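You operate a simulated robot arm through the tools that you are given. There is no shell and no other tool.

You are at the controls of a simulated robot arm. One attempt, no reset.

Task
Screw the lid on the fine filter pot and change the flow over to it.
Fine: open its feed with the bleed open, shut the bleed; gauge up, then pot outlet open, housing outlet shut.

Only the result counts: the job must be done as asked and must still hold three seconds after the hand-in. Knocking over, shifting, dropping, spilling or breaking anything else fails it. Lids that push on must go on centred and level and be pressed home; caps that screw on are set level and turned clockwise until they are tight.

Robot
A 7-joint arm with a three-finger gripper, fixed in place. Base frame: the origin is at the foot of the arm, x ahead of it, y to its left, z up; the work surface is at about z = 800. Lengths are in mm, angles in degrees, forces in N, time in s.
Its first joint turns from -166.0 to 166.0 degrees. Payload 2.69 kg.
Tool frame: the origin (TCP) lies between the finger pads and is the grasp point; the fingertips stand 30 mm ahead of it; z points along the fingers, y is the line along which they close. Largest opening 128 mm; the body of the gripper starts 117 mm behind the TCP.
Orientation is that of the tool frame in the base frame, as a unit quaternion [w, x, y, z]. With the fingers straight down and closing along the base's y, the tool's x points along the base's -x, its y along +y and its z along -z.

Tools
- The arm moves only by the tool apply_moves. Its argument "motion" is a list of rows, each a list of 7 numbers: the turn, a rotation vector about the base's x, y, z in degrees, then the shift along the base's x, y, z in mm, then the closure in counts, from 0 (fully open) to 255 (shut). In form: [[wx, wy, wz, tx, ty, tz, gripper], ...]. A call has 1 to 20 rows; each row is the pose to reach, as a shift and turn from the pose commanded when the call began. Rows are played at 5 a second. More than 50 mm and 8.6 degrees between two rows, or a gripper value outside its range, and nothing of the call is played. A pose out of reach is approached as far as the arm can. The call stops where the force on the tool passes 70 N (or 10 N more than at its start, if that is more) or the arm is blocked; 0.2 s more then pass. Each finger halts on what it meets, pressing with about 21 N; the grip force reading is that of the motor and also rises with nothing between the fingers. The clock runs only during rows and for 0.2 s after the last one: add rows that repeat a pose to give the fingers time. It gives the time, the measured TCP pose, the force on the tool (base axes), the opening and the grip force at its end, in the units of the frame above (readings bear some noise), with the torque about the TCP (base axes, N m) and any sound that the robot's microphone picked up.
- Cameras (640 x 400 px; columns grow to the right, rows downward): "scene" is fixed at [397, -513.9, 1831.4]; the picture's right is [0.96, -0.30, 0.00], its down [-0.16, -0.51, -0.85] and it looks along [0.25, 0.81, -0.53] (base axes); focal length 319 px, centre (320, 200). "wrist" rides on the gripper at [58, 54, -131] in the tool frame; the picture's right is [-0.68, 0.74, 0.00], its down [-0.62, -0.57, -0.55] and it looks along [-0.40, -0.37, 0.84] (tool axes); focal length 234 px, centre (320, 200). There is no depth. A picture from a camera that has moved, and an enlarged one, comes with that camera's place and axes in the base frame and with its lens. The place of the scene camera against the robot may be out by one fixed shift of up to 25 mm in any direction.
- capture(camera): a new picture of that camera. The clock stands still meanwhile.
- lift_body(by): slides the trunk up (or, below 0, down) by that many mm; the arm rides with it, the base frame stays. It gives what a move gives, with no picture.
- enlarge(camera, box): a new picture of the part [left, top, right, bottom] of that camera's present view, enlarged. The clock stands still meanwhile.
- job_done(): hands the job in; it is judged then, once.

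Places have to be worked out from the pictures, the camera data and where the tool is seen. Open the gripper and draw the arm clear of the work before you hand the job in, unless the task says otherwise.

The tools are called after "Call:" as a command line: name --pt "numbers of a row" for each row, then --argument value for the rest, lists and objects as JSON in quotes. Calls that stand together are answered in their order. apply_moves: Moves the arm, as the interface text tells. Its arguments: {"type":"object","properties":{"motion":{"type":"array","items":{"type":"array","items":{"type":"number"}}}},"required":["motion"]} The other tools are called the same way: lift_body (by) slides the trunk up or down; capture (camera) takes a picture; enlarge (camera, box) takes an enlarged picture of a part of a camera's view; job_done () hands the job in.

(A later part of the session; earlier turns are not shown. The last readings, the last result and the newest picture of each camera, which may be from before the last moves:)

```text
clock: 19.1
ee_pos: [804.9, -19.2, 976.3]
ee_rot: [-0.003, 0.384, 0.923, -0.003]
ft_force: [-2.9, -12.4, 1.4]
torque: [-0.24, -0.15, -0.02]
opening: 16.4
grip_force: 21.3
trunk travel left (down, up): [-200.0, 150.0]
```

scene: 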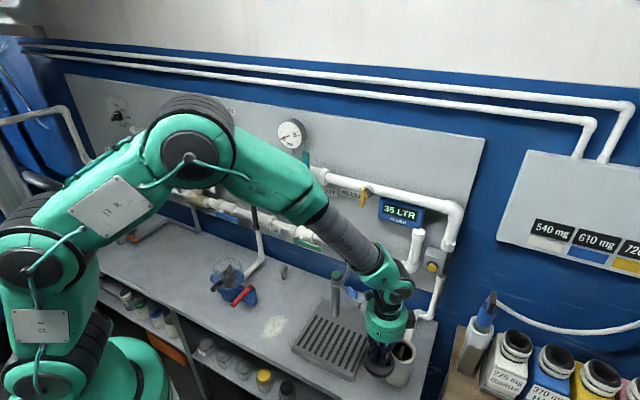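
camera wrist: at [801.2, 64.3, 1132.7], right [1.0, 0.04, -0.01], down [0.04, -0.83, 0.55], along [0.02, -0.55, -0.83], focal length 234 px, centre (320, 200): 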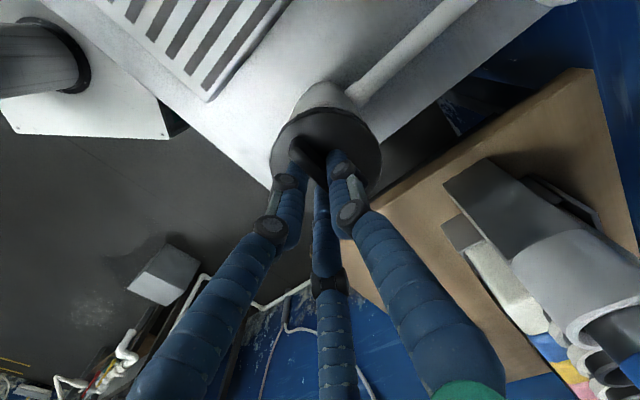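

A sideways push of about 12 N towards -y with no vertical load: the lid's plug has entered and rubs on the +y side. I shift 1.5 mm to -y and read again.

Call:
apply_moves --pt "0 0 0 -0.3 -1.5 0 255" --pt "0 0 0 -0.3 -1.5 0 255"

```text
clock: 19.7
ee_pos: [806.4, -19.8, 976.2]
ee_rot: [-0.002, 0.383, 0.924, -0.003]
ft_force: [0.3, -1.1, 0.6]
torque: [0.12, -0.12, -0.01]
opening: 16.3
grip_force: 20.7
trunk travel left (down, up): [-200.0, 150.0]
```

The side force is gone, so the plug is free in the opening. I continue down in small steps.

Call:
apply_moves --pt "0 0 0 0 0 -1.5 255" --pt "0 0 0 0 0 -3 255" --pt "0 0 0 0 0 -3 255"

```text
clock: 20.5
ee_pos: [805.1, -18.3, 974.1]
ee_rot: [-0.001, 0.384, 0.923, -0.003]
ft_force: [-5.5, -2.5, 18.6]
torque: [0.21, 0.09, -0.01]
opening: 16.4
grip_force: 21.5
trunk travel left (down, up): [-200.0, 150.0]
```

First firm contact (about 19 N) at a tool height near 974, at the thread start. Holding light pressure, I turn the lid clockwise about its own axis by 40° and watch force and height.

Call:
apply_moves --pt "0 0 -8 -0.4 0.7 0 255" --pt "0 0 -16 -0.6 1.4 0 255" --pt "0 0 -24 -0.8 2.2 0 255" --pt "0 0 -32 -0.9 3.0 0 255" --pt "0 0 -40 -0.8 3.8 0 255" --pt "0 0 -40 -0.8 3.8 0 255"

Call:
enlarge --camera "scene" --box '[370, 310, 440, 390]'

Call:
enlarge --camera "wrist" --box '[240, 80, 410, 220]'

```text
clock: 21.9
ee_pos: [805.4, -15.1, 975.1]
ee_rot: [-0.003, 0.677, 0.736, 0.0]
ft_force: [11.8, -11.8, 15.7]
torque: [-0.37, -0.47, -0.05]
opening: 16.2
grip_force: 21.2
trunk travel left (down, up): [-200.0, 150.0]
```

```text
5.00 times, centred on (405, 350) of scene
camera zoom: at [397.0, -513.9, 1831.4], right [0.96, -0.3, 0.0], down [-0.16, -0.51, -0.85], along [0.25, 0.81, -0.53], focal length 1597 px, centre (-105, -550)
```

zoom: 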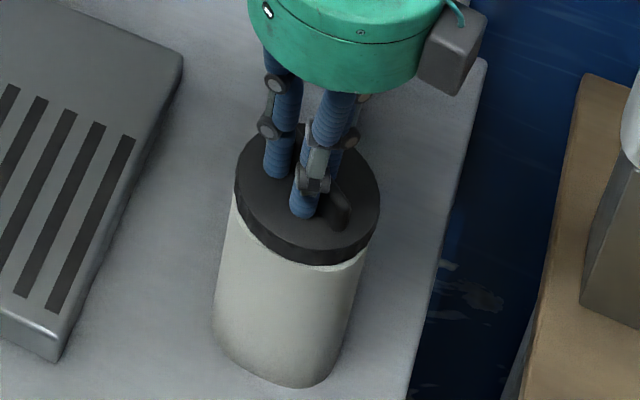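

```text
2.86 times, centred on (325, 150) of wrist
camera zoom: at [853.9, 46.7, 1105.0], right [0.79, -0.61, -0.01], down [-0.51, -0.66, 0.55], along [-0.34, -0.43, -0.84], focal length 669 px, centre (306, 343)
```

zoom: 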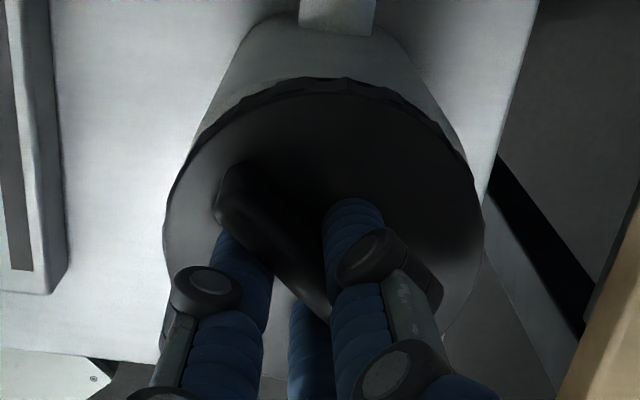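

The lid turns with the hand, but sideways force has built up (12 N each in +x, -y), so my axis offset is a little off. I correct the position by about 1 mm each and read again.

Call:
apply_moves --pt "0 0 0 0.6 -0.6 0 255" --pt "0 0 0 1.2 -1.2 0 255" --pt "0 0 0 1.2 -1.2 0 255"

```text
clock: 22.7
ee_pos: [805.6, -16.2, 974.7]
ee_rot: [-0.004, 0.676, 0.737, -0.001]
ft_force: [9.3, 3.5, 19.3]
torque: [0.21, -0.42, 0.02]
opening: 16.2
grip_force: 21.0
trunk travel left (down, up): [-200.0, 150.0]
```

Only an x push of 9 N remains; I ease another 1 mm in +x.

Call:
apply_moves --pt "0 0 0 0.6 0.3 0 255" --pt "0 0 0 1.2 0.3 0 255" --pt "0 0 0 1.2 0.3 0 255"

```text
clock: 23.5
ee_pos: [805.8, -15.3, 974.4]
ee_rot: [-0.003, 0.675, 0.737, -0.002]
ft_force: [2.1, 4.6, 18.0]
torque: [0.14, -0.24, 0.02]
opening: 16.2
grip_force: 21.6
trunk travel left (down, up): [-200.0, 150.0]
```

Sideways load is now small, which pins the lid axis at tool (-4, 3) and the pot axis near (809, -19.5). I continue turning clockwise another 48° about that axis with slight pressure.

Call:
apply_moves --pt "0 0 -8 0.5 0.4 0 255" --pt "0 0 -16 1.1 0.7 0 255" --pt "0 0 -24 1.8 1.0 0 255" --pt "0 0 -32 2.4 1.1 0 255" --pt "0 0 -40 3.1 1.2 0 255" --pt "0 0 -48 3.8 1.2 0 255" --pt "0 0 -48 3.8 1.2 0 255"

Call:
enlarge --camera "scene" --box '[370, 310, 440, 390]'

```text
clock: 25.1
ee_pos: [808.6, -13.1, 974.6]
ee_rot: [-0.004, 0.918, 0.397, 0.0]
ft_force: [-22.5, 22.1, 12.8]
torque: [0.29, 0.26, -0.08]
opening: 16.3
grip_force: 21.0
trunk travel left (down, up): [-200.0, 150.0]
```

```text
5.00 times, centred on (405, 350) of scene
camera zoom: at [397.0, -513.9, 1831.4], right [0.96, -0.3, 0.0], down [-0.16, -0.51, -0.85], along [0.25, 0.81, -0.53], focal length 1597 px, centre (-105, -550)
```

zoom: 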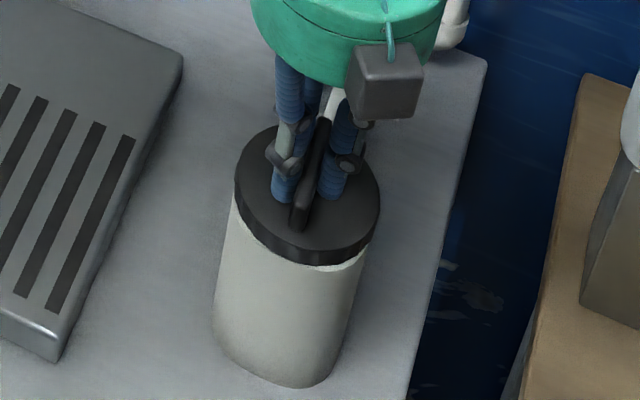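

The lid turned with the bar again; a 31 N side force along the closing axis tells me to move towards (-x,+y). I relieve it and read.

Call:
apply_moves --pt "0 0 0 -0.8 0.8 0 255" --pt "0 0 0 -1.6 1.6 0 255" --pt "0 0 0 -1.6 1.6 0 255"

```text
clock: 25.9
ee_pos: [807.5, -13.6, 975.7]
ee_rot: [-0.004, 0.917, 0.398, 0.0]
ft_force: [-14.5, 10.9, 6.2]
torque: [-0.03, 0.17, -0.05]
opening: 16.4
grip_force: 20.9
trunk travel left (down, up): [-200.0, 150.0]
```

Call:
apply_moves --pt "0 0 0 -0.8 0.6 0 255" --pt "0 0 0 -1.6 1.2 0 255" --pt "0 0 0 -1.6 1.2 0 255"

```text
clock: 26.7
ee_pos: [808.5, -14.0, 976.3]
ee_rot: [-0.003, 0.917, 0.398, 0.0]
ft_force: [-0.1, -0.2, 6.4]
torque: [-0.18, -0.08, 0.01]
opening: 16.4
grip_force: 20.9
trunk travel left (down, up): [-200.0, 150.0]
```

Side load is gone and the downward reaction has fallen, as if the lid is drawing in. I turn another 48° clockwise about the refined axis, pressing 1 mm deeper.

Call:
apply_moves --pt "0 0 -8 0.7 0.3 -0.5 255" --pt "0 0 -16 1.4 0.5 -1 255" --pt "0 0 -24 2.1 0.6 -1 255" --pt "0 0 -32 2.8 0.6 -1 255" --pt "0 0 -40 3.5 0.5 -1 255" --pt "0 0 -48 4.2 0.3 -1 255" --pt "0 0 -48 4.2 0.3 -1 255"

Call:
enlarge --camera "scene" --box '[370, 310, 440, 390]'

Call:
enlarge --camera "wrist" --box '[240, 80, 410, 220]'

```text
clock: 28.3
ee_pos: [812.5, -14.5, 975.4]
ee_rot: [-0.013, 0.999, 0.038, -0.003]
ft_force: [-30.1, 42.1, 0.5]
torque: [-0.03, 0.64, -0.16]
opening: 16.4
grip_force: 21.1
out of reach, approached as far as the arm can: row 6, 7
trunk travel left (down, up): [-200.0, 150.0]
```

```text
5.00 times, centred on (405, 350) of scene
camera zoom: at [397.0, -513.9, 1831.4], right [0.96, -0.3, 0.0], down [-0.16, -0.51, -0.85], along [0.25, 0.81, -0.53], focal length 1597 px, centre (-105, -550)
```

zoom: 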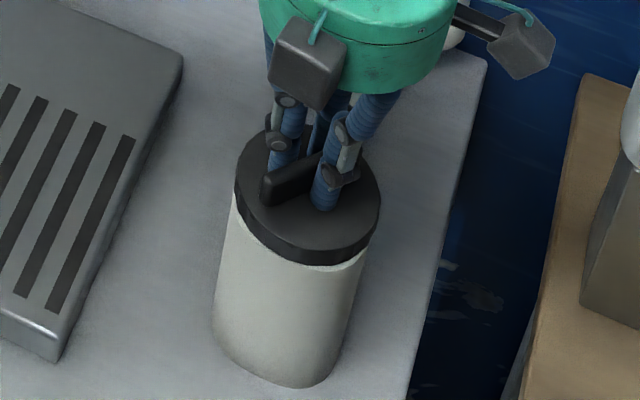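

```text
2.86 times, centred on (325, 150) of wrist
camera zoom: at [874.0, -66.3, 1103.2], right [-0.62, -0.78, -0.02], down [-0.65, 0.5, 0.56], along [-0.43, 0.36, -0.82], focal length 669 px, centre (306, 343)
```

zoom: 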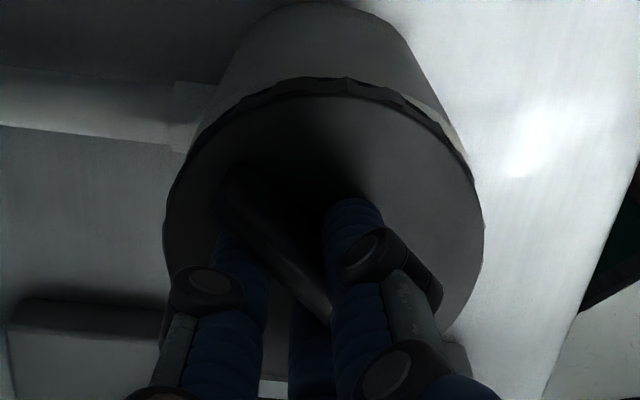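

The wrist reached its turning limit after about 130°. I relieve the side load before letting go to regrip.

Call:
apply_moves --pt "0 0 0 -0.8 1.0 0 255" --pt "0 0 0 -1.6 2.0 0 255" --pt "0 0 0 -1.6 2.0 0 255"

```text
clock: 29.1
ee_pos: [813.1, -12.9, 976.0]
ee_rot: [-0.011, 0.999, 0.037, -0.001]
ft_force: [-37.0, 45.4, -20.5]
torque: [0.36, 0.51, -0.15]
opening: 17.3
grip_force: 21.6
trunk travel left (down, up): [-200.0, 150.0]
```

The command sits beyond the wrist limit, which distorts the pose. I turn back 12° to leave the limit and read the load again.

Call:
apply_moves --pt "0 0 6 0 0 0 255" --pt "0 0 12 0 0 0 255" --pt "0 0 12 0 0 0 255"

```text
clock: 29.9
ee_pos: [814.0, -12.9, 978.9]
ee_rot: [-0.012, 0.99, 0.143, 0.002]
ft_force: [-26.4, 58.4, -9.7]
torque: [0.99, 0.38, -0.44]
opening: 18.9
grip_force: 21.0
trunk travel left (down, up): [-200.0, 150.0]
```

The bar now resists being turned back, so the thread is holding the lid. I open the fingers to release all load, without moving the arm.

Call:
apply_moves --pt "0 0 12 0 0 0 190" --pt "0 0 12 0 0 0 150" --pt "0 0 12 0 0 0 120" --pt "0 0 12 0 0 0 120"

Call:
enlarge --camera "scene" --box '[370, 310, 440, 390]'

Call:
enlarge --camera "wrist" --box '[240, 80, 410, 220]'

```text
refused: row 1 steps farther than a row can; nothing moved
```

```text
5.00 times, centred on (405, 350) of scene
camera zoom: at [397.0, -513.9, 1831.4], right [0.96, -0.3, 0.0], down [-0.16, -0.51, -0.85], along [0.25, 0.81, -0.53], focal length 1597 px, centre (-105, -550)
```

zoom: 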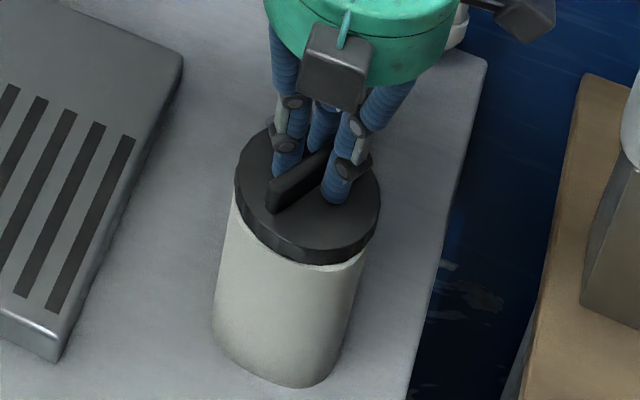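

```text
2.86 times, centred on (325, 150) of wrist
camera zoom: at [885.6, -51.1, 1107.6], right [-0.44, -0.9, -0.02], down [-0.75, 0.36, 0.56], along [-0.49, 0.26, -0.83], focal length 669 px, centre (306, 343)
```

zoom: 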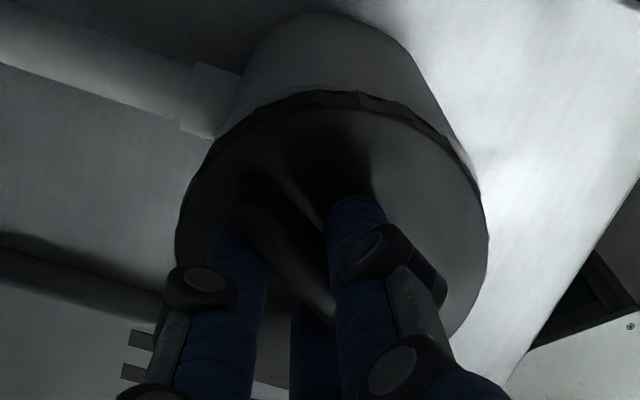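

The rows must be relative to the present pose; I repeat the release with no motion.

Call:
apply_moves --pt "0 0 0 0 0 0 190" --pt "0 0 0 0 0 0 150" --pt "0 0 0 0 0 0 120" --pt "0 0 0 0 0 0 120"

Call:
enlarge --camera "scene" --box '[370, 310, 440, 390]'

Call:
enlarge --camera "wrist" --box '[240, 80, 410, 220]'

```text
clock: 30.9
ee_pos: [815.4, -17.1, 977.4]
ee_rot: [-0.013, 0.99, 0.142, 0.002]
ft_force: [0.2, -0.5, -0.2]
torque: [0.02, -0.03, -0.03]
opening: 67.6
grip_force: 0.2
trunk travel left (down, up): [-200.0, 150.0]
```

```text
5.00 times, centred on (405, 350) of scene
camera zoom: at [397.0, -513.9, 1831.4], right [0.96, -0.3, 0.0], down [-0.16, -0.51, -0.85], along [0.25, 0.81, -0.53], focal length 1597 px, centre (-105, -550)
```

zoom: 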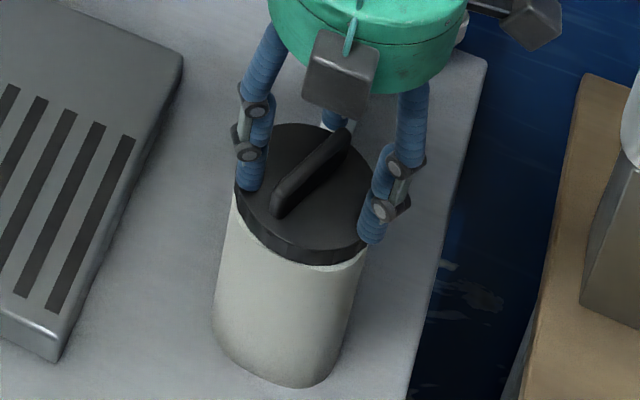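

```text
2.86 times, centred on (325, 150) of wrist
camera zoom: at [886.4, -55.5, 1106.9], right [-0.44, -0.9, -0.02], down [-0.75, 0.36, 0.56], along [-0.49, 0.26, -0.83], focal length 669 px, centre (306, 343)
```

zoom: 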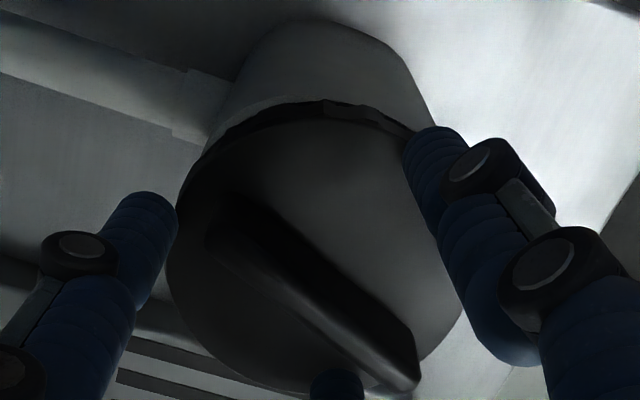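

Released: the lid stays level on the pot, its bar now lies at about 26° and it is held by the thread but not yet tight (a few mm of gap remain). I lift clear and swing the hand back counter-clockwise for a fresh, centred grip with plenty of turning range.

Call:
apply_moves --pt "0 0 0 0 0 12 120" --pt "0 0 0 0 0 30 120" --pt "0 0 0 0 0 50 120" --pt "0 0 8 -3 -1 60 120" --pt "0 0 16 -6 -2 60 120" --pt "0 0 24 -6 -2 60 120" --pt "0 0 32 -6 -2 60 120" --pt "0 0 40 -6 -2 60 120" --pt "0 0 48 -6 -2 60 120" --pt "0 0 56 -6 -2 60 120" --pt "0 0 64 -6 -2 60 120" --pt "0 0 72 -6 -2 60 120" --pt "0 0 80 -6 -2 60 120" --pt "0 0 88 -6 -2 60 120" --pt "0 0 96 -6 -2 60 120"

Call:
capture --camera "wrist"

```text
clock: 34.1
ee_pos: [809.2, -17.3, 1038.3]
ee_rot: [-0.01, 0.556, 0.831, -0.009]
ft_force: [-1.3, 0.8, 0.1]
torque: [0.02, 0.03, -0.01]
opening: 67.6
grip_force: 0.0
trunk travel left (down, up): [-200.0, 150.0]
```

```text
taken
camera wrist: at [840.2, 56.8, 1167.1], right [0.94, -0.34, -0.02], down [-0.27, -0.78, 0.56], along [-0.21, -0.52, -0.83], focal length 234 px, centre (320, 200)
```

wrist: 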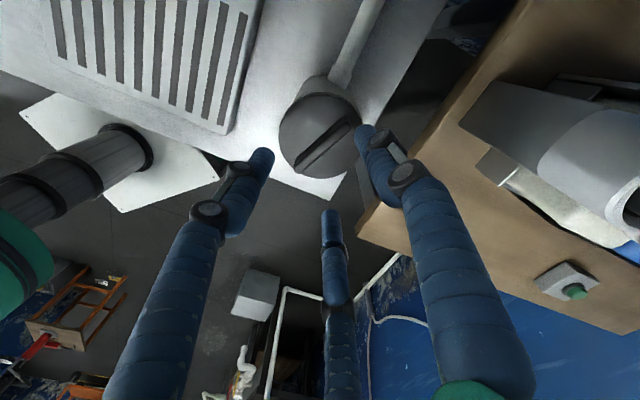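

Clear view of the lid now; I also see the tool is tilted by about 1.5°, which I will take out. I enlarge to measure lid centre and bar direction.

Call:
enlarge --camera "wrist" --box '[260, 70, 380, 200]'

```text
3.08 times, centred on (320, 135) of wrist
camera zoom: at [840.2, 56.8, 1167.1], right [0.94, -0.34, -0.02], down [-0.27, -0.78, 0.56], along [-0.21, -0.52, -0.83], focal length 720 px, centre (320, 400)
```

zoom: 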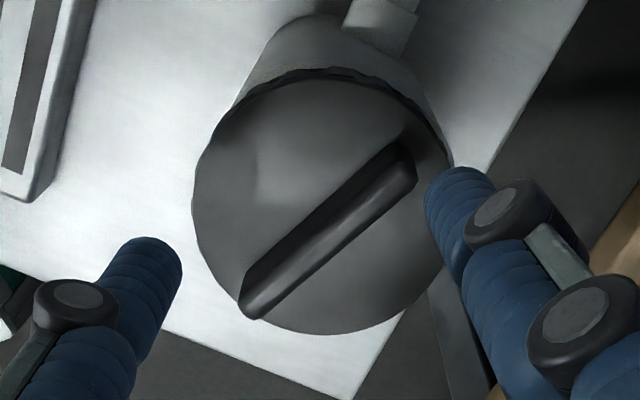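

The lid centre reads about (809.4, -14.8) and the bar lies at about 24.5°. I rotate the hand a further 92° to straddle the bar, level the tool and centre it.

Call:
apply_moves --pt "0.12 -0.1 7.7 0 0.4 0 120" --pt "0.23 -0.2 15.4 0 0.8 0 120" --pt "0.35 -0.25 23 0.1 1.2 0 120" --pt "0.46 -0.34 30.7 0.2 1.6 0 120" --pt "0.6 -0.42 38.4 0.2 2 0 120" --pt "0.7 -0.5 46 0.2 2.4 0 120" --pt "0.8 -0.6 53.7 0.2 2.5 0 120" --pt "0.93 -0.67 61.4 0.2 2.5 0 120" --pt "1.05 -0.75 69 0.2 2.5 0 120" --pt "1.15 -0.84 76.7 0.2 2.5 0 120" --pt "1.3 -0.93 84.4 0.2 2.5 0 120" --pt "1.39 -1.01 92 0.2 2.5 0 120" --pt "1.39 -1.01 92 0.2 2.5 0 120"

Call:
capture --camera "wrist"

Call:
enlarge --camera "wrist" --box '[260, 70, 380, 200]'

```text
clock: 36.9
ee_pos: [809.9, -14.9, 1038.2]
ee_rot: [0.0, -0.211, 0.978, 0.002]
ft_force: [0.3, 0.5, 1.0]
torque: [-0.01, 0.0, 0.0]
opening: 67.9
grip_force: 0.2
trunk travel left (down, up): [-200.0, 150.0]
```

```text
taken
camera wrist: at [733.6, 9.1, 1167.6], right [0.31, 0.95, 0.0], down [0.79, -0.26, 0.55], along [0.52, -0.17, -0.84], focal length 234 px, centre (320, 200)
```

wrist: 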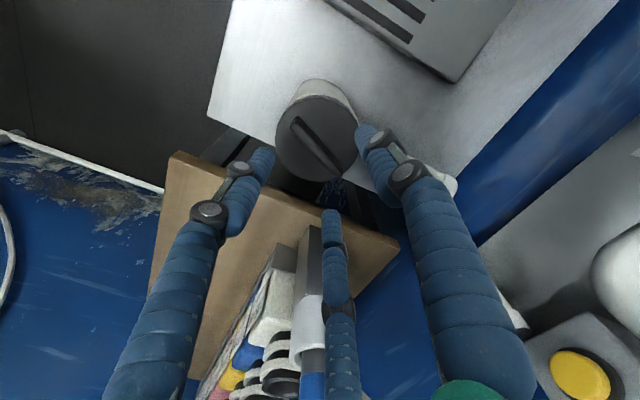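

```text
3.08 times, centred on (320, 135) of wrist
camera zoom: at [733.6, 9.1, 1167.6], right [0.31, 0.95, 0.0], down [0.79, -0.26, 0.55], along [0.52, -0.17, -0.84], focal length 720 px, centre (320, 400)
```

zoom: 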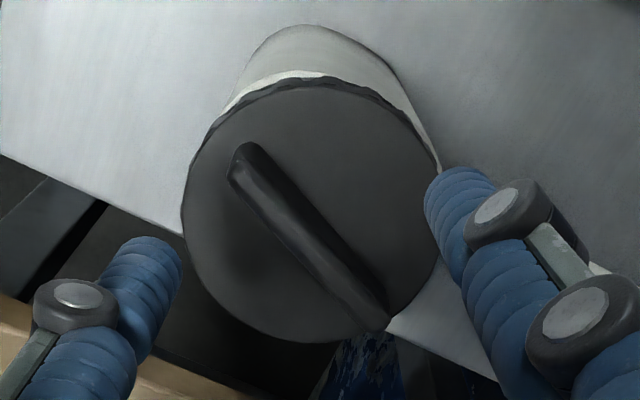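

The tool is level and straddles the bar. I shift about 2 mm to centre it and descend to just short of the disc.

Call:
apply_moves --pt "0 0 0 0 -2.6 -15 120" --pt "0 0 0 0 -2.6 -35 120" --pt "0 0 0 0 -2.6 -52 120" --pt "0 0 0 0 -2.6 -62 120" --pt "0 0 0 0 -2.6 -62 120"

Call:
enlarge --camera "wrist" --box '[240, 80, 410, 220]'

Call:
enlarge --camera "scene" --box '[370, 310, 440, 390]'

```text
clock: 38.1
ee_pos: [809.8, -19.0, 977.1]
ee_rot: [0.0, -0.21, 0.978, 0.001]
ft_force: [-0.2, -0.1, 0.1]
torque: [0.0, 0.01, 0.0]
opening: 67.6
grip_force: 0.2
trunk travel left (down, up): [-200.0, 150.0]
```

```text
2.86 times, centred on (325, 150) of wrist
camera zoom: at [734.2, 6.4, 1105.9], right [0.31, 0.95, 0.0], down [0.79, -0.26, 0.55], along [0.52, -0.17, -0.84], focal length 669 px, centre (306, 343)
```

zoom: 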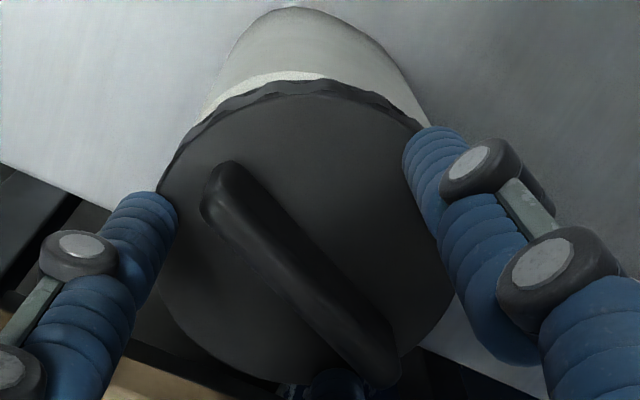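

```text
5.00 times, centred on (405, 350) of scene
camera zoom: at [397.0, -513.9, 1831.4], right [0.96, -0.3, 0.0], down [-0.16, -0.51, -0.85], along [0.25, 0.81, -0.53], focal length 1597 px, centre (-105, -550)
```

zoom: 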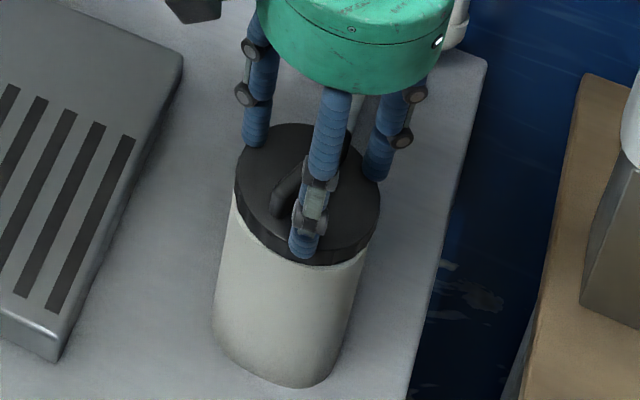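

The disc now looks about 50 mm below the tool point, lower than before, so the lid has gone down when released. I descend another 9 mm watching for contact.

Call:
apply_moves --pt "0 0 0 0 0 -4 120" --pt "0 0 0 0 0 -9 120" --pt "0 0 0 0 0 -9 120"

Call:
enlarge --camera "scene" --box '[370, 310, 440, 390]'

```text
clock: 38.9
ee_pos: [810.7, -19.4, 974.1]
ee_rot: [0.005, -0.211, 0.977, -0.001]
ft_force: [-13.2, -3.5, 65.5]
torque: [-0.5, 1.5, -0.05]
opening: 65.9
grip_force: 20.0
trunk travel left (down, up): [-200.0, 150.0]
```

```text
5.00 times, centred on (405, 350) of scene
camera zoom: at [397.0, -513.9, 1831.4], right [0.96, -0.3, 0.0], down [-0.16, -0.51, -0.85], along [0.25, 0.81, -0.53], focal length 1597 px, centre (-105, -550)
```

zoom: 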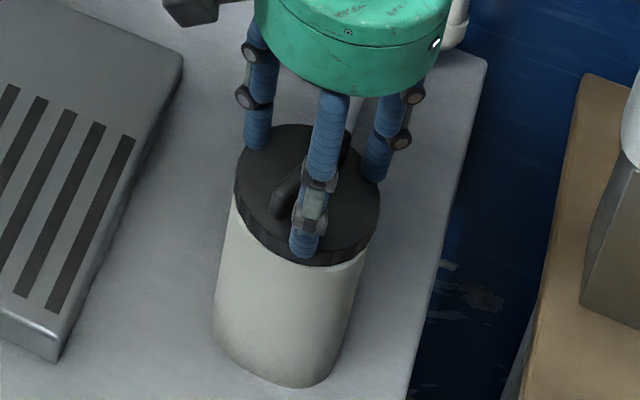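

The fingers touched the disc again at a tool height of 974: the tips evidently reach further ahead when spread, and retract while closing (which had lifted the lid in the grip before). I raise slightly, narrow the fingers to about 30 mm around the bar, then look.

Call:
apply_moves --pt "0 0 0 0 0 6 120" --pt "0 0 0 0 0 10 150" --pt "0 0 0 0 0 10 180" --pt "0 0 0 0 0 10 195" --pt "0 0 0 0 0 10 195"

Call:
enlarge --camera "wrist" --box '[240, 80, 410, 220]'

Call:
enlarge --camera "scene" --box '[370, 310, 440, 390]'

```text
clock: 40.1
ee_pos: [808.6, -18.8, 976.8]
ee_rot: [-0.001, -0.211, 0.978, 0.002]
ft_force: [5.1, -12.9, 6.3]
torque: [-0.38, -0.17, -0.01]
opening: 29.1
grip_force: 0.0
trunk travel left (down, up): [-200.0, 150.0]
```

```text
2.86 times, centred on (325, 150) of wrist
camera zoom: at [733.7, 5.7, 1106.0], right [0.31, 0.95, 0.0], down [0.8, -0.26, 0.55], along [0.52, -0.17, -0.84], focal length 669 px, centre (306, 343)
```

zoom: 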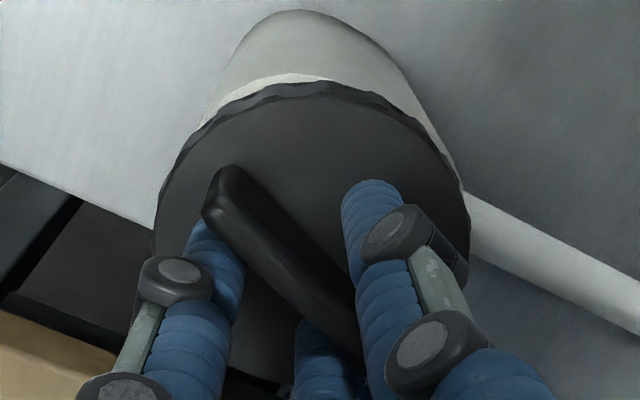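

```text
5.00 times, centred on (405, 350) of scene
camera zoom: at [397.0, -513.9, 1831.4], right [0.96, -0.3, 0.0], down [-0.16, -0.51, -0.85], along [0.25, 0.81, -0.53], focal length 1597 px, centre (-105, -550)
```

zoom: 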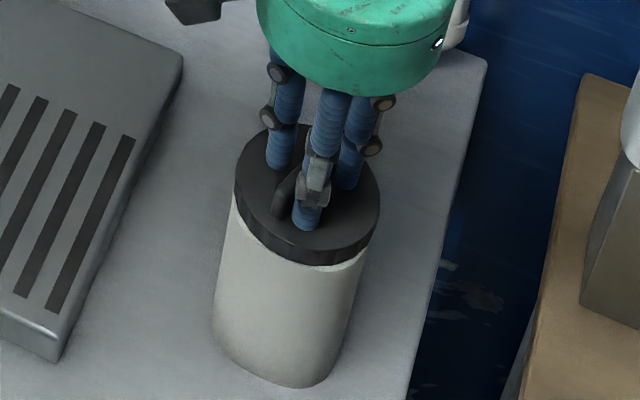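

The disc is actually unmoved (the spread finger had hidden its edge); its top is near z≈941, about 6 mm above its seat. The hand is pushed along -y of the tool, so I shift that way and close fully on the bar.

Call:
apply_moves --pt "0 0 0 0.6 -1.3 1 195" --pt "0 0 0 1.2 -2.7 1 195" --pt "0 0 0 1.2 -2.7 1 220" --pt "0 0 0 1.2 -2.7 1 255" --pt "0 0 0 1.2 -2.7 1 255" --pt "0 0 0 1.2 -2.7 1 255"

Call:
enlarge --camera "wrist" --box '[240, 80, 410, 220]'

```text
clock: 41.5
ee_pos: [811.9, -22.0, 976.7]
ee_rot: [-0.001, -0.211, 0.978, 0.001]
ft_force: [-2.4, -4.5, -5.3]
torque: [-0.13, 0.13, 0.03]
opening: 16.6
grip_force: 21.1
trunk travel left (down, up): [-200.0, 150.0]
```

```text
2.86 times, centred on (325, 150) of wrist
camera zoom: at [735.6, 3.3, 1107.6], right [0.31, 0.95, 0.0], down [0.8, -0.26, 0.55], along [0.52, -0.17, -0.84], focal length 669 px, centre (306, 343)
```

zoom: 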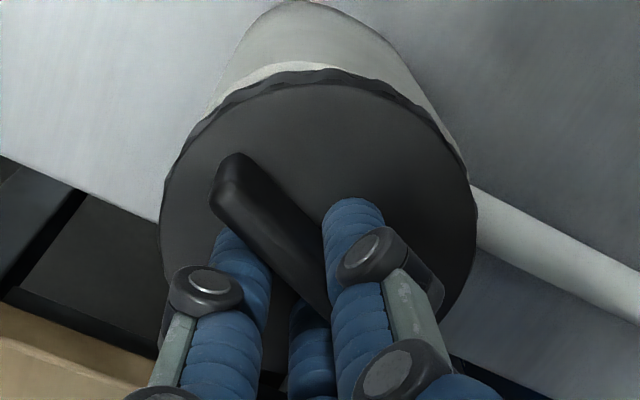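

Gripped at 16.6 mm with little side force. Both grips agree that the lid's axis sits at tool (-1, +4.6), giving a pot axis near (811, -17.4). I now turn clockwise about that axis with light downward pressure, in stages.

Call:
apply_moves --pt "0 0 0 0 0 -1.5 255" --pt "0 0 -8 -0.7 -0.1 -2 255" --pt "0 0 -16 -1.3 0 -2 255" --pt "0 0 -24 -2.0 0.1 -2 255" --pt "0 0 -32 -2.6 0.3 -2 255" --pt "0 0 -32 -2.6 0.3 -2 255"

```text
clock: 42.9
ee_pos: [809.6, -20.6, 976.8]
ee_rot: [0.001, 0.069, 0.998, 0.001]
ft_force: [-0.9, -12.9, 7.3]
torque: [-0.25, -0.05, 0.02]
opening: 16.6
grip_force: 20.6
trunk travel left (down, up): [-200.0, 150.0]
```

Torque is still nil, only a 13 N sideways push in y. I continue the turn with a 1 mm correction and slightly more pressure.

Call:
apply_moves --pt "0 0 -8 -0.6 -0.6 -0.5 255" --pt "0 0 -16 -1.1 -0.3 -1 255" --pt "0 0 -24 -1.6 0.1 -1 255" --pt "0 0 -32 -2.1 0.6 -1 255" --pt "0 0 -40 -2.4 1.2 -1 255" --pt "0 0 -40 -2.4 1.2 -1 255"

Call:
enlarge --camera "scene" --box '[370, 310, 440, 390]'

```text
clock: 44.3
ee_pos: [805.8, -20.4, 975.4]
ee_rot: [0.002, 0.405, 0.914, 0.002]
ft_force: [2.3, -18.6, 14.4]
torque: [-0.29, -0.15, 0.68]
opening: 16.1
grip_force: 21.0
trunk travel left (down, up): [-200.0, 150.0]
```

```text
5.00 times, centred on (405, 350) of scene
camera zoom: at [397.0, -513.9, 1831.4], right [0.96, -0.3, 0.0], down [-0.16, -0.51, -0.85], along [0.25, 0.81, -0.53], focal length 1597 px, centre (-105, -550)
```

zoom: 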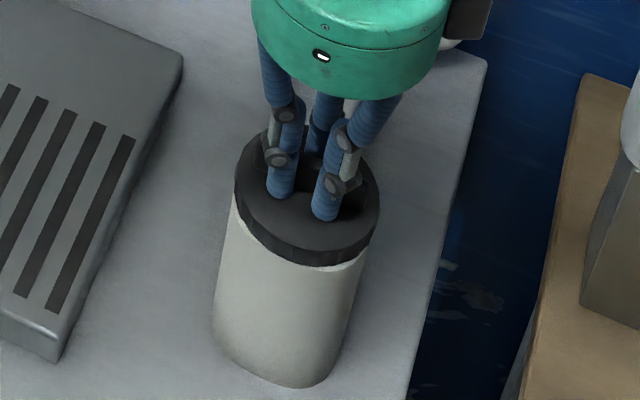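

A resisting torque of 0.68 N·m has appeared about the vertical: the thread is taking up. I correct the side force and turn a little further to feel whether it is tight.

Call:
apply_moves --pt "0 0 0 0 -1.0 0 255" --pt "0 0 -8 -0.3 -0.8 -0.5 255" --pt "0 0 -16 -0.4 -0.3 -0.5 255" --pt "0 0 -16 -0.4 -0.3 -0.5 255"

Call:
enlarge --camera "wrist" --box '[240, 80, 410, 220]'

Call:
enlarge --camera "scene" --box '[370, 310, 440, 390]'

```text
clock: 45.3
ee_pos: [802.8, -21.7, 976.5]
ee_rot: [0.0, 0.529, 0.849, 0.001]
ft_force: [-22.0, -24.3, 31.2]
torque: [0.05, 0.55, 1.94]
opening: 23.0
grip_force: 21.5
trunk travel left (down, up): [-200.0, 150.0]
```

```text
2.86 times, centred on (325, 150) of wrist
camera zoom: at [824.5, 55.3, 1105.5], right [0.96, -0.28, 0.0], down [-0.24, -0.8, 0.55], along [-0.15, -0.53, -0.84], focal length 669 px, centre (306, 343)
```

zoom: 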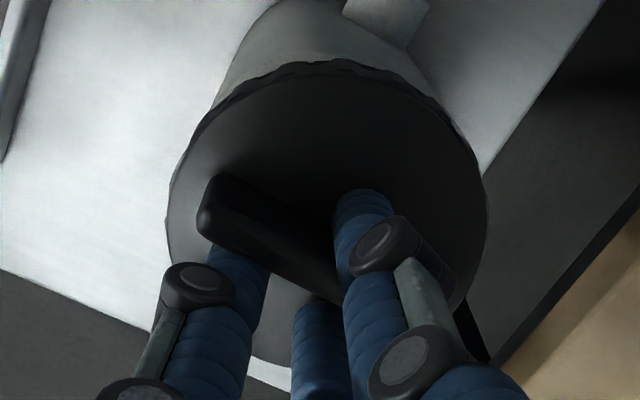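

```text
5.00 times, centred on (405, 350) of scene
camera zoom: at [397.0, -513.9, 1831.4], right [0.96, -0.3, 0.0], down [-0.16, -0.51, -0.85], along [0.25, 0.81, -0.53], focal length 1597 px, centre (-105, -550)
```

zoom: 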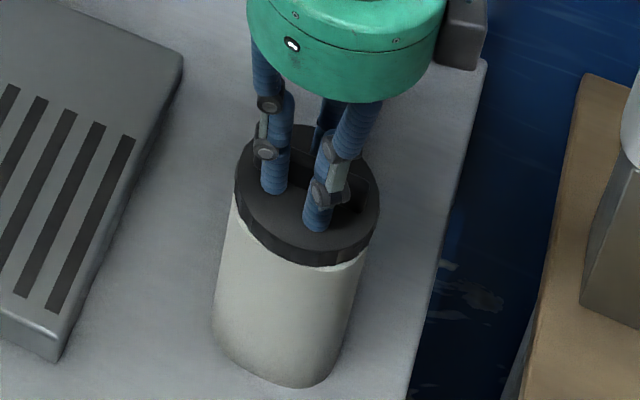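

Torque climbed to 1.94 N·m and the bar began to twist in the fingers: the lid has come to a hard stop. I ease the hand back about 11° to take out the skew (not enough to turn the lid), and read.

Call:
apply_moves --pt "0 0 6 -0.5 -0.8 0.5 255" --pt "0 0 11 -0.8 -1.5 1 255" --pt "0 0 11 -0.8 -1.5 1 255"

```text
clock: 46.1
ee_pos: [804.1, -20.0, 974.3]
ee_rot: [0.001, 0.444, 0.896, 0.001]
ft_force: [-2.2, -4.3, 7.8]
torque: [-0.25, -0.25, 0.57]
opening: 18.9
grip_force: 21.3
trunk travel left (down, up): [-200.0, 150.0]
```

The residual torque still presses clockwise, so the lid is tight. I open the fingers and lift clear to inspect.

Call:
apply_moves --pt "0 0 0 0 0 0 200" --pt "0 0 0 0 0 0 150" --pt "0 0 0 0 0 4 120" --pt "0 0 0 0 0 20 120" --pt "0 0 0 0 0 40 120" --pt "0 0 0 0 0 60 120"

Call:
enlarge --camera "wrist" --box '[250, 60, 390, 200]'

Call:
enlarge --camera "scene" --box '[370, 310, 440, 390]'

```text
clock: 47.5
ee_pos: [805.0, -19.6, 1037.3]
ee_rot: [0.001, 0.444, 0.896, 0.0]
ft_force: [0.0, 0.0, 0.4]
torque: [-0.01, 0.01, 0.01]
opening: 67.7
grip_force: 0.0
trunk travel left (down, up): [-200.0, 150.0]
```

```text
2.86 times, centred on (320, 130) of wrist
camera zoom: at [811.9, 58.0, 1166.7], right [1.0, -0.09, 0.0], down [-0.08, -0.83, 0.55], along [-0.05, -0.55, -0.84], focal length 669 px, centre (320, 400)
```

zoom: 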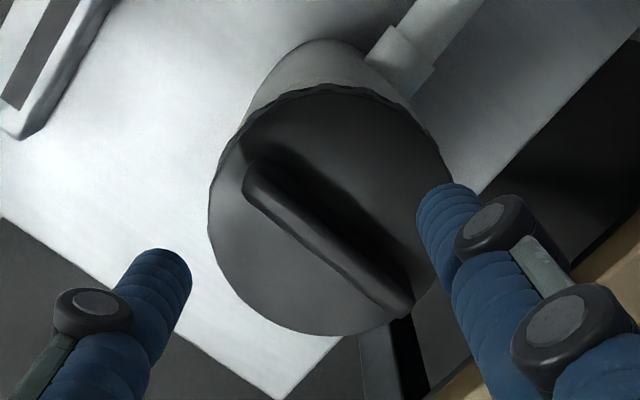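

```text
5.00 times, centred on (405, 350) of scene
camera zoom: at [397.0, -513.9, 1831.4], right [0.96, -0.3, 0.0], down [-0.16, -0.51, -0.85], along [0.25, 0.81, -0.53], focal length 1597 px, centre (-105, -550)
```

zoom: 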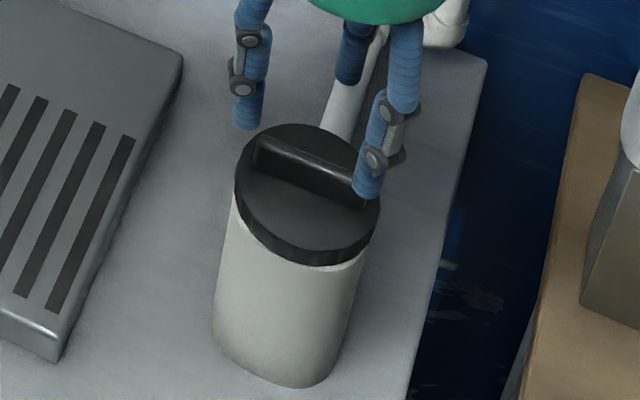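

The lid sits on with its bar at -45°, half a turn from its start. To check that it is level and seated all round I swing the hand round for a view from the front side.

Call:
apply_moves --pt "0 0 8 0 0 0 120" --pt "0 0 16 0 0 0 120" --pt "0 0 24 0 0 0 120" --pt "0 0 32 0 0 0 120" --pt "0 0 40 0 0 0 120" --pt "0 0 48 0 0 0 120" --pt "0 0 56 0 0 0 120" --pt "0 0 64 0 0 0 120" --pt "0 0 72 0 0 0 120" --pt "0 0 80 0 0 0 120" --pt "0 0 88 0 0 0 120" --pt "0 0 96 0 0 0 120" --pt "0 0 104 0 0 0 120" --pt "0 0 112 0 0 0 120" --pt "0 0 120 0 0 0 120" --pt "0 0 128 0 0 0 120" --pt "0 0 136 0 0 0 120" --pt "0 0 144 0 0 0 120"

Call:
capture --camera "wrist"

Call:
enlarge --camera "wrist" --box '[250, 40, 390, 200]'

Call:
enlarge --camera "scene" --box '[385, 325, 425, 365]'

```text
clock: 51.3
ee_pos: [805.1, -21.3, 1036.1]
ee_rot: [0.001, 0.715, -0.699, 0.0]
ft_force: [0.9, 0.3, 0.2]
torque: [-0.02, 0.0, 0.0]
opening: 67.8
grip_force: 0.0
trunk travel left (down, up): [-200.0, 150.0]
```

```text
taken
camera wrist: at [752.4, -81.0, 1165.6], right [-0.75, 0.66, 0.0], down [0.55, 0.63, 0.55], along [0.36, 0.41, -0.84], focal length 234 px, centre (320, 200)
```

wrist: 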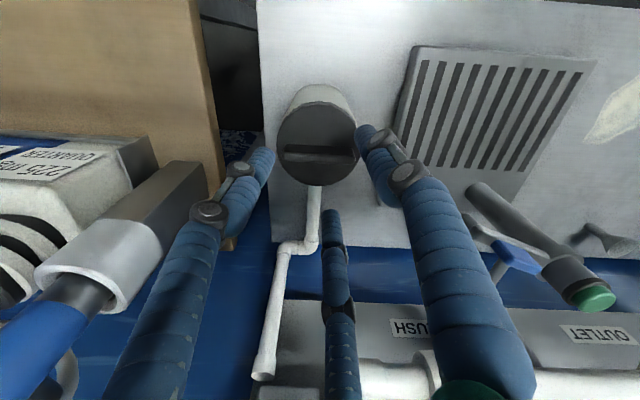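

```text
2.50 times, centred on (320, 120) of wrist
camera zoom: at [752.4, -81.0, 1165.6], right [-0.75, 0.66, 0.0], down [0.55, 0.63, 0.55], along [0.36, 0.41, -0.84], focal length 585 px, centre (320, 400)
```

zoom: 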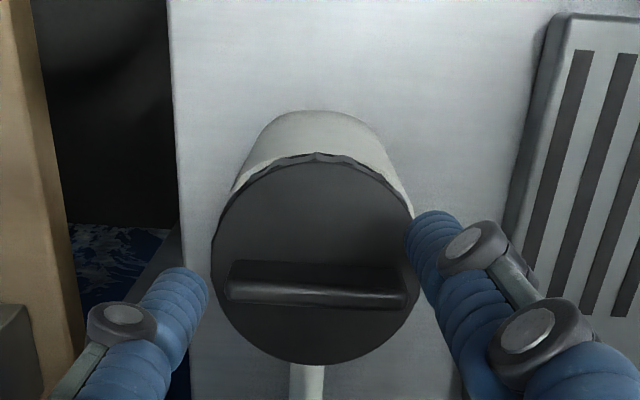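

```text
10.00 times, centred on (405, 345) of scene
camera zoom: at [397.0, -513.9, 1831.4], right [0.96, -0.3, 0.0], down [-0.16, -0.51, -0.85], along [0.25, 0.81, -0.53], focal length 3194 px, centre (-530, -1250)
```

zoom: 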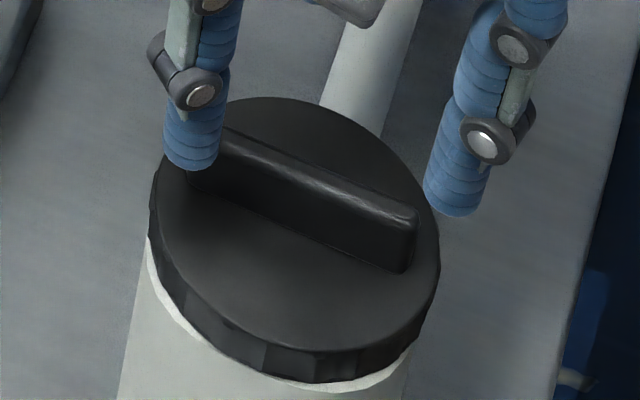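

The lid sits level with an even rim line all round and came to a hard stop, so it is on tight. Next I move away and up towards the panel to inspect the bleed tap and valve levers closely.

Call:
apply_moves --pt "0 0 0 0 0 40 120" --pt "0 0 -5 0 0 80 120" --pt "0 0 -10 -15 15 110 120" --pt "0 0 -15 -40 40 130 120" --pt "0 0 -20 -68 68 145 120" --pt "0 0 -25 -95 95 155 120" --pt "0 0 -30 -122 125 160 120" --pt "0 0 -36 -150 155 164 120" --pt "0 0 -41 -177 183 164 120" --pt "0 0 -46 -202 210 164 120"

Call:
capture --camera "wrist"

```text
clock: 53.5
ee_pos: [602.2, 188.8, 1201.6]
ee_rot: [0.0, -0.384, 0.923, 0.001]
ft_force: [0.6, 0.1, -0.4]
torque: [0.01, -0.02, -0.02]
opening: 67.9
grip_force: 0.0
trunk travel left (down, up): [-200.0, 150.0]
```

```text
taken
camera wrist: at [522.6, 184.0, 1330.9], right [-0.05, 1.0, 0.0], down [0.84, 0.04, 0.55], along [0.55, 0.03, -0.84], focal length 234 px, centre (320, 200)
```

wrist: 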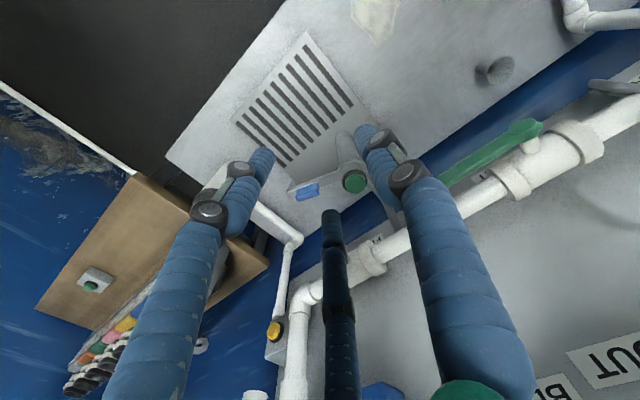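

Now I tip the tool towards the wall, ending about 120 mm short of the pipes left and below the bleed.

Call:
apply_moves --pt "5.3 -5.3 0 0 0 0 120" --pt "10.6 -10.6 0 0 0 0 120" --pt "15.9 -15.9 0 8 8 0 120" --pt "21.2 -21.2 0 16 16 0 120" --pt "26.5 -26.5 0 24 24 0 120" --pt "31.8 -31.8 0 32 32 0 120" --pt "37.1 -37.1 0 40 40 3 120" --pt "42.4 -42.4 0 48 48 6 120" --pt "47.7 -47.7 0 56 56 8 120" --pt "53.0 -53.0 0 64 64 10 120" --pt "58.3 -58.3 0 75 75 12 120" --pt "63.6 -63.6 0 86 86 14 120" --pt "63.6 -63.6 0 86 86 14 120"

Call:
capture --camera "wrist"

Call:
capture --camera "scene"

```text
clock: 56.3
ee_pos: [690.0, 274.5, 1212.6]
ee_rot: [0.653, -0.273, 0.652, 0.27]
ft_force: [0.6, 0.6, -0.4]
torque: [0.04, -0.04, 0.03]
opening: 67.5
grip_force: 0.1
trunk travel left (down, up): [-200.0, 150.0]
```

```text
taken
camera wrist: at [559.0, 220.0, 1152.6], right [-0.52, 0.52, 0.67], down [0.01, -0.79, 0.62], along [0.85, 0.33, 0.41], focal length 234 px, centre (320, 200)
```

wrist: 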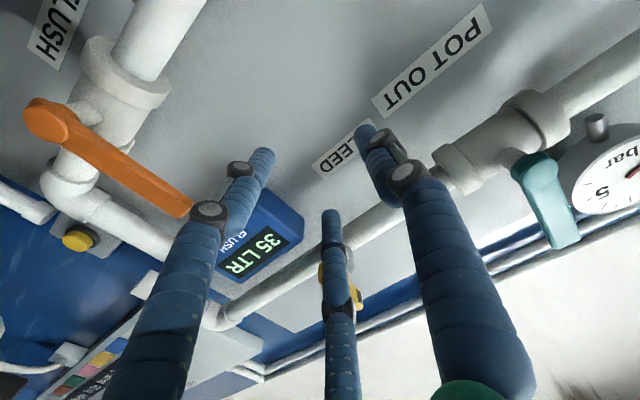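

```text
taken
```

scene: 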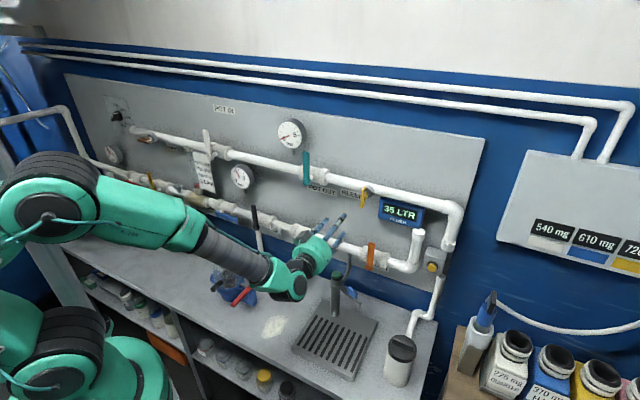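

The tool now faces the wall squarely. The bleed is hidden behind a finger, so I shift up and to the right by 60 mm each with the fingers wide open to look straight at it.

Call:
apply_moves --pt "0 0 0 14 -14 20 60" --pt "0 0 0 28 -28 40 0" --pt "0 0 0 42 -42 60 0" --pt "0 0 0 42 -42 60 0"

Call:
capture --camera "wrist"

Call:
enlarge --camera "wrist" --box '[230, 120, 420, 260]'

```text
clock: 57.3
ee_pos: [729.1, 231.3, 1273.7]
ee_rot: [0.653, -0.273, 0.652, 0.27]
ft_force: [0.3, -0.4, 0.6]
torque: [-0.01, 0.0, -0.01]
opening: 128.1
grip_force: 0.0
trunk travel left (down, up): [-200.0, 150.0]
```

```text
taken
camera wrist: at [599.1, 176.5, 1212.7], right [-0.52, 0.52, 0.67], down [0.01, -0.79, 0.62], along [0.85, 0.33, 0.41], focal length 234 px, centre (320, 200)
```

wrist: 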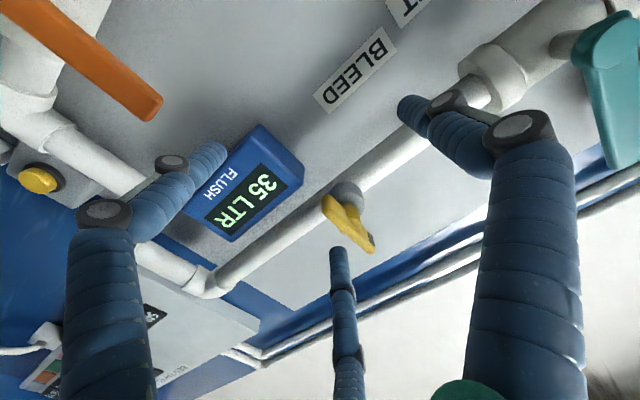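

```text
2.86 times, centred on (325, 190) of wrist
camera zoom: at [599.1, 176.5, 1212.7], right [-0.52, 0.52, 0.67], down [0.01, -0.79, 0.62], along [0.85, 0.33, 0.41], focal length 669 px, centre (306, 229)
```

zoom: 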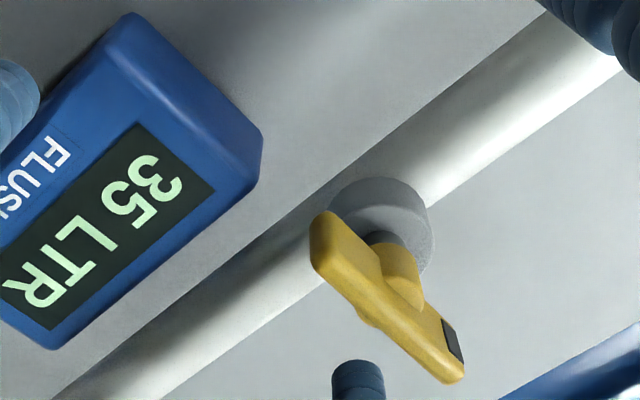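

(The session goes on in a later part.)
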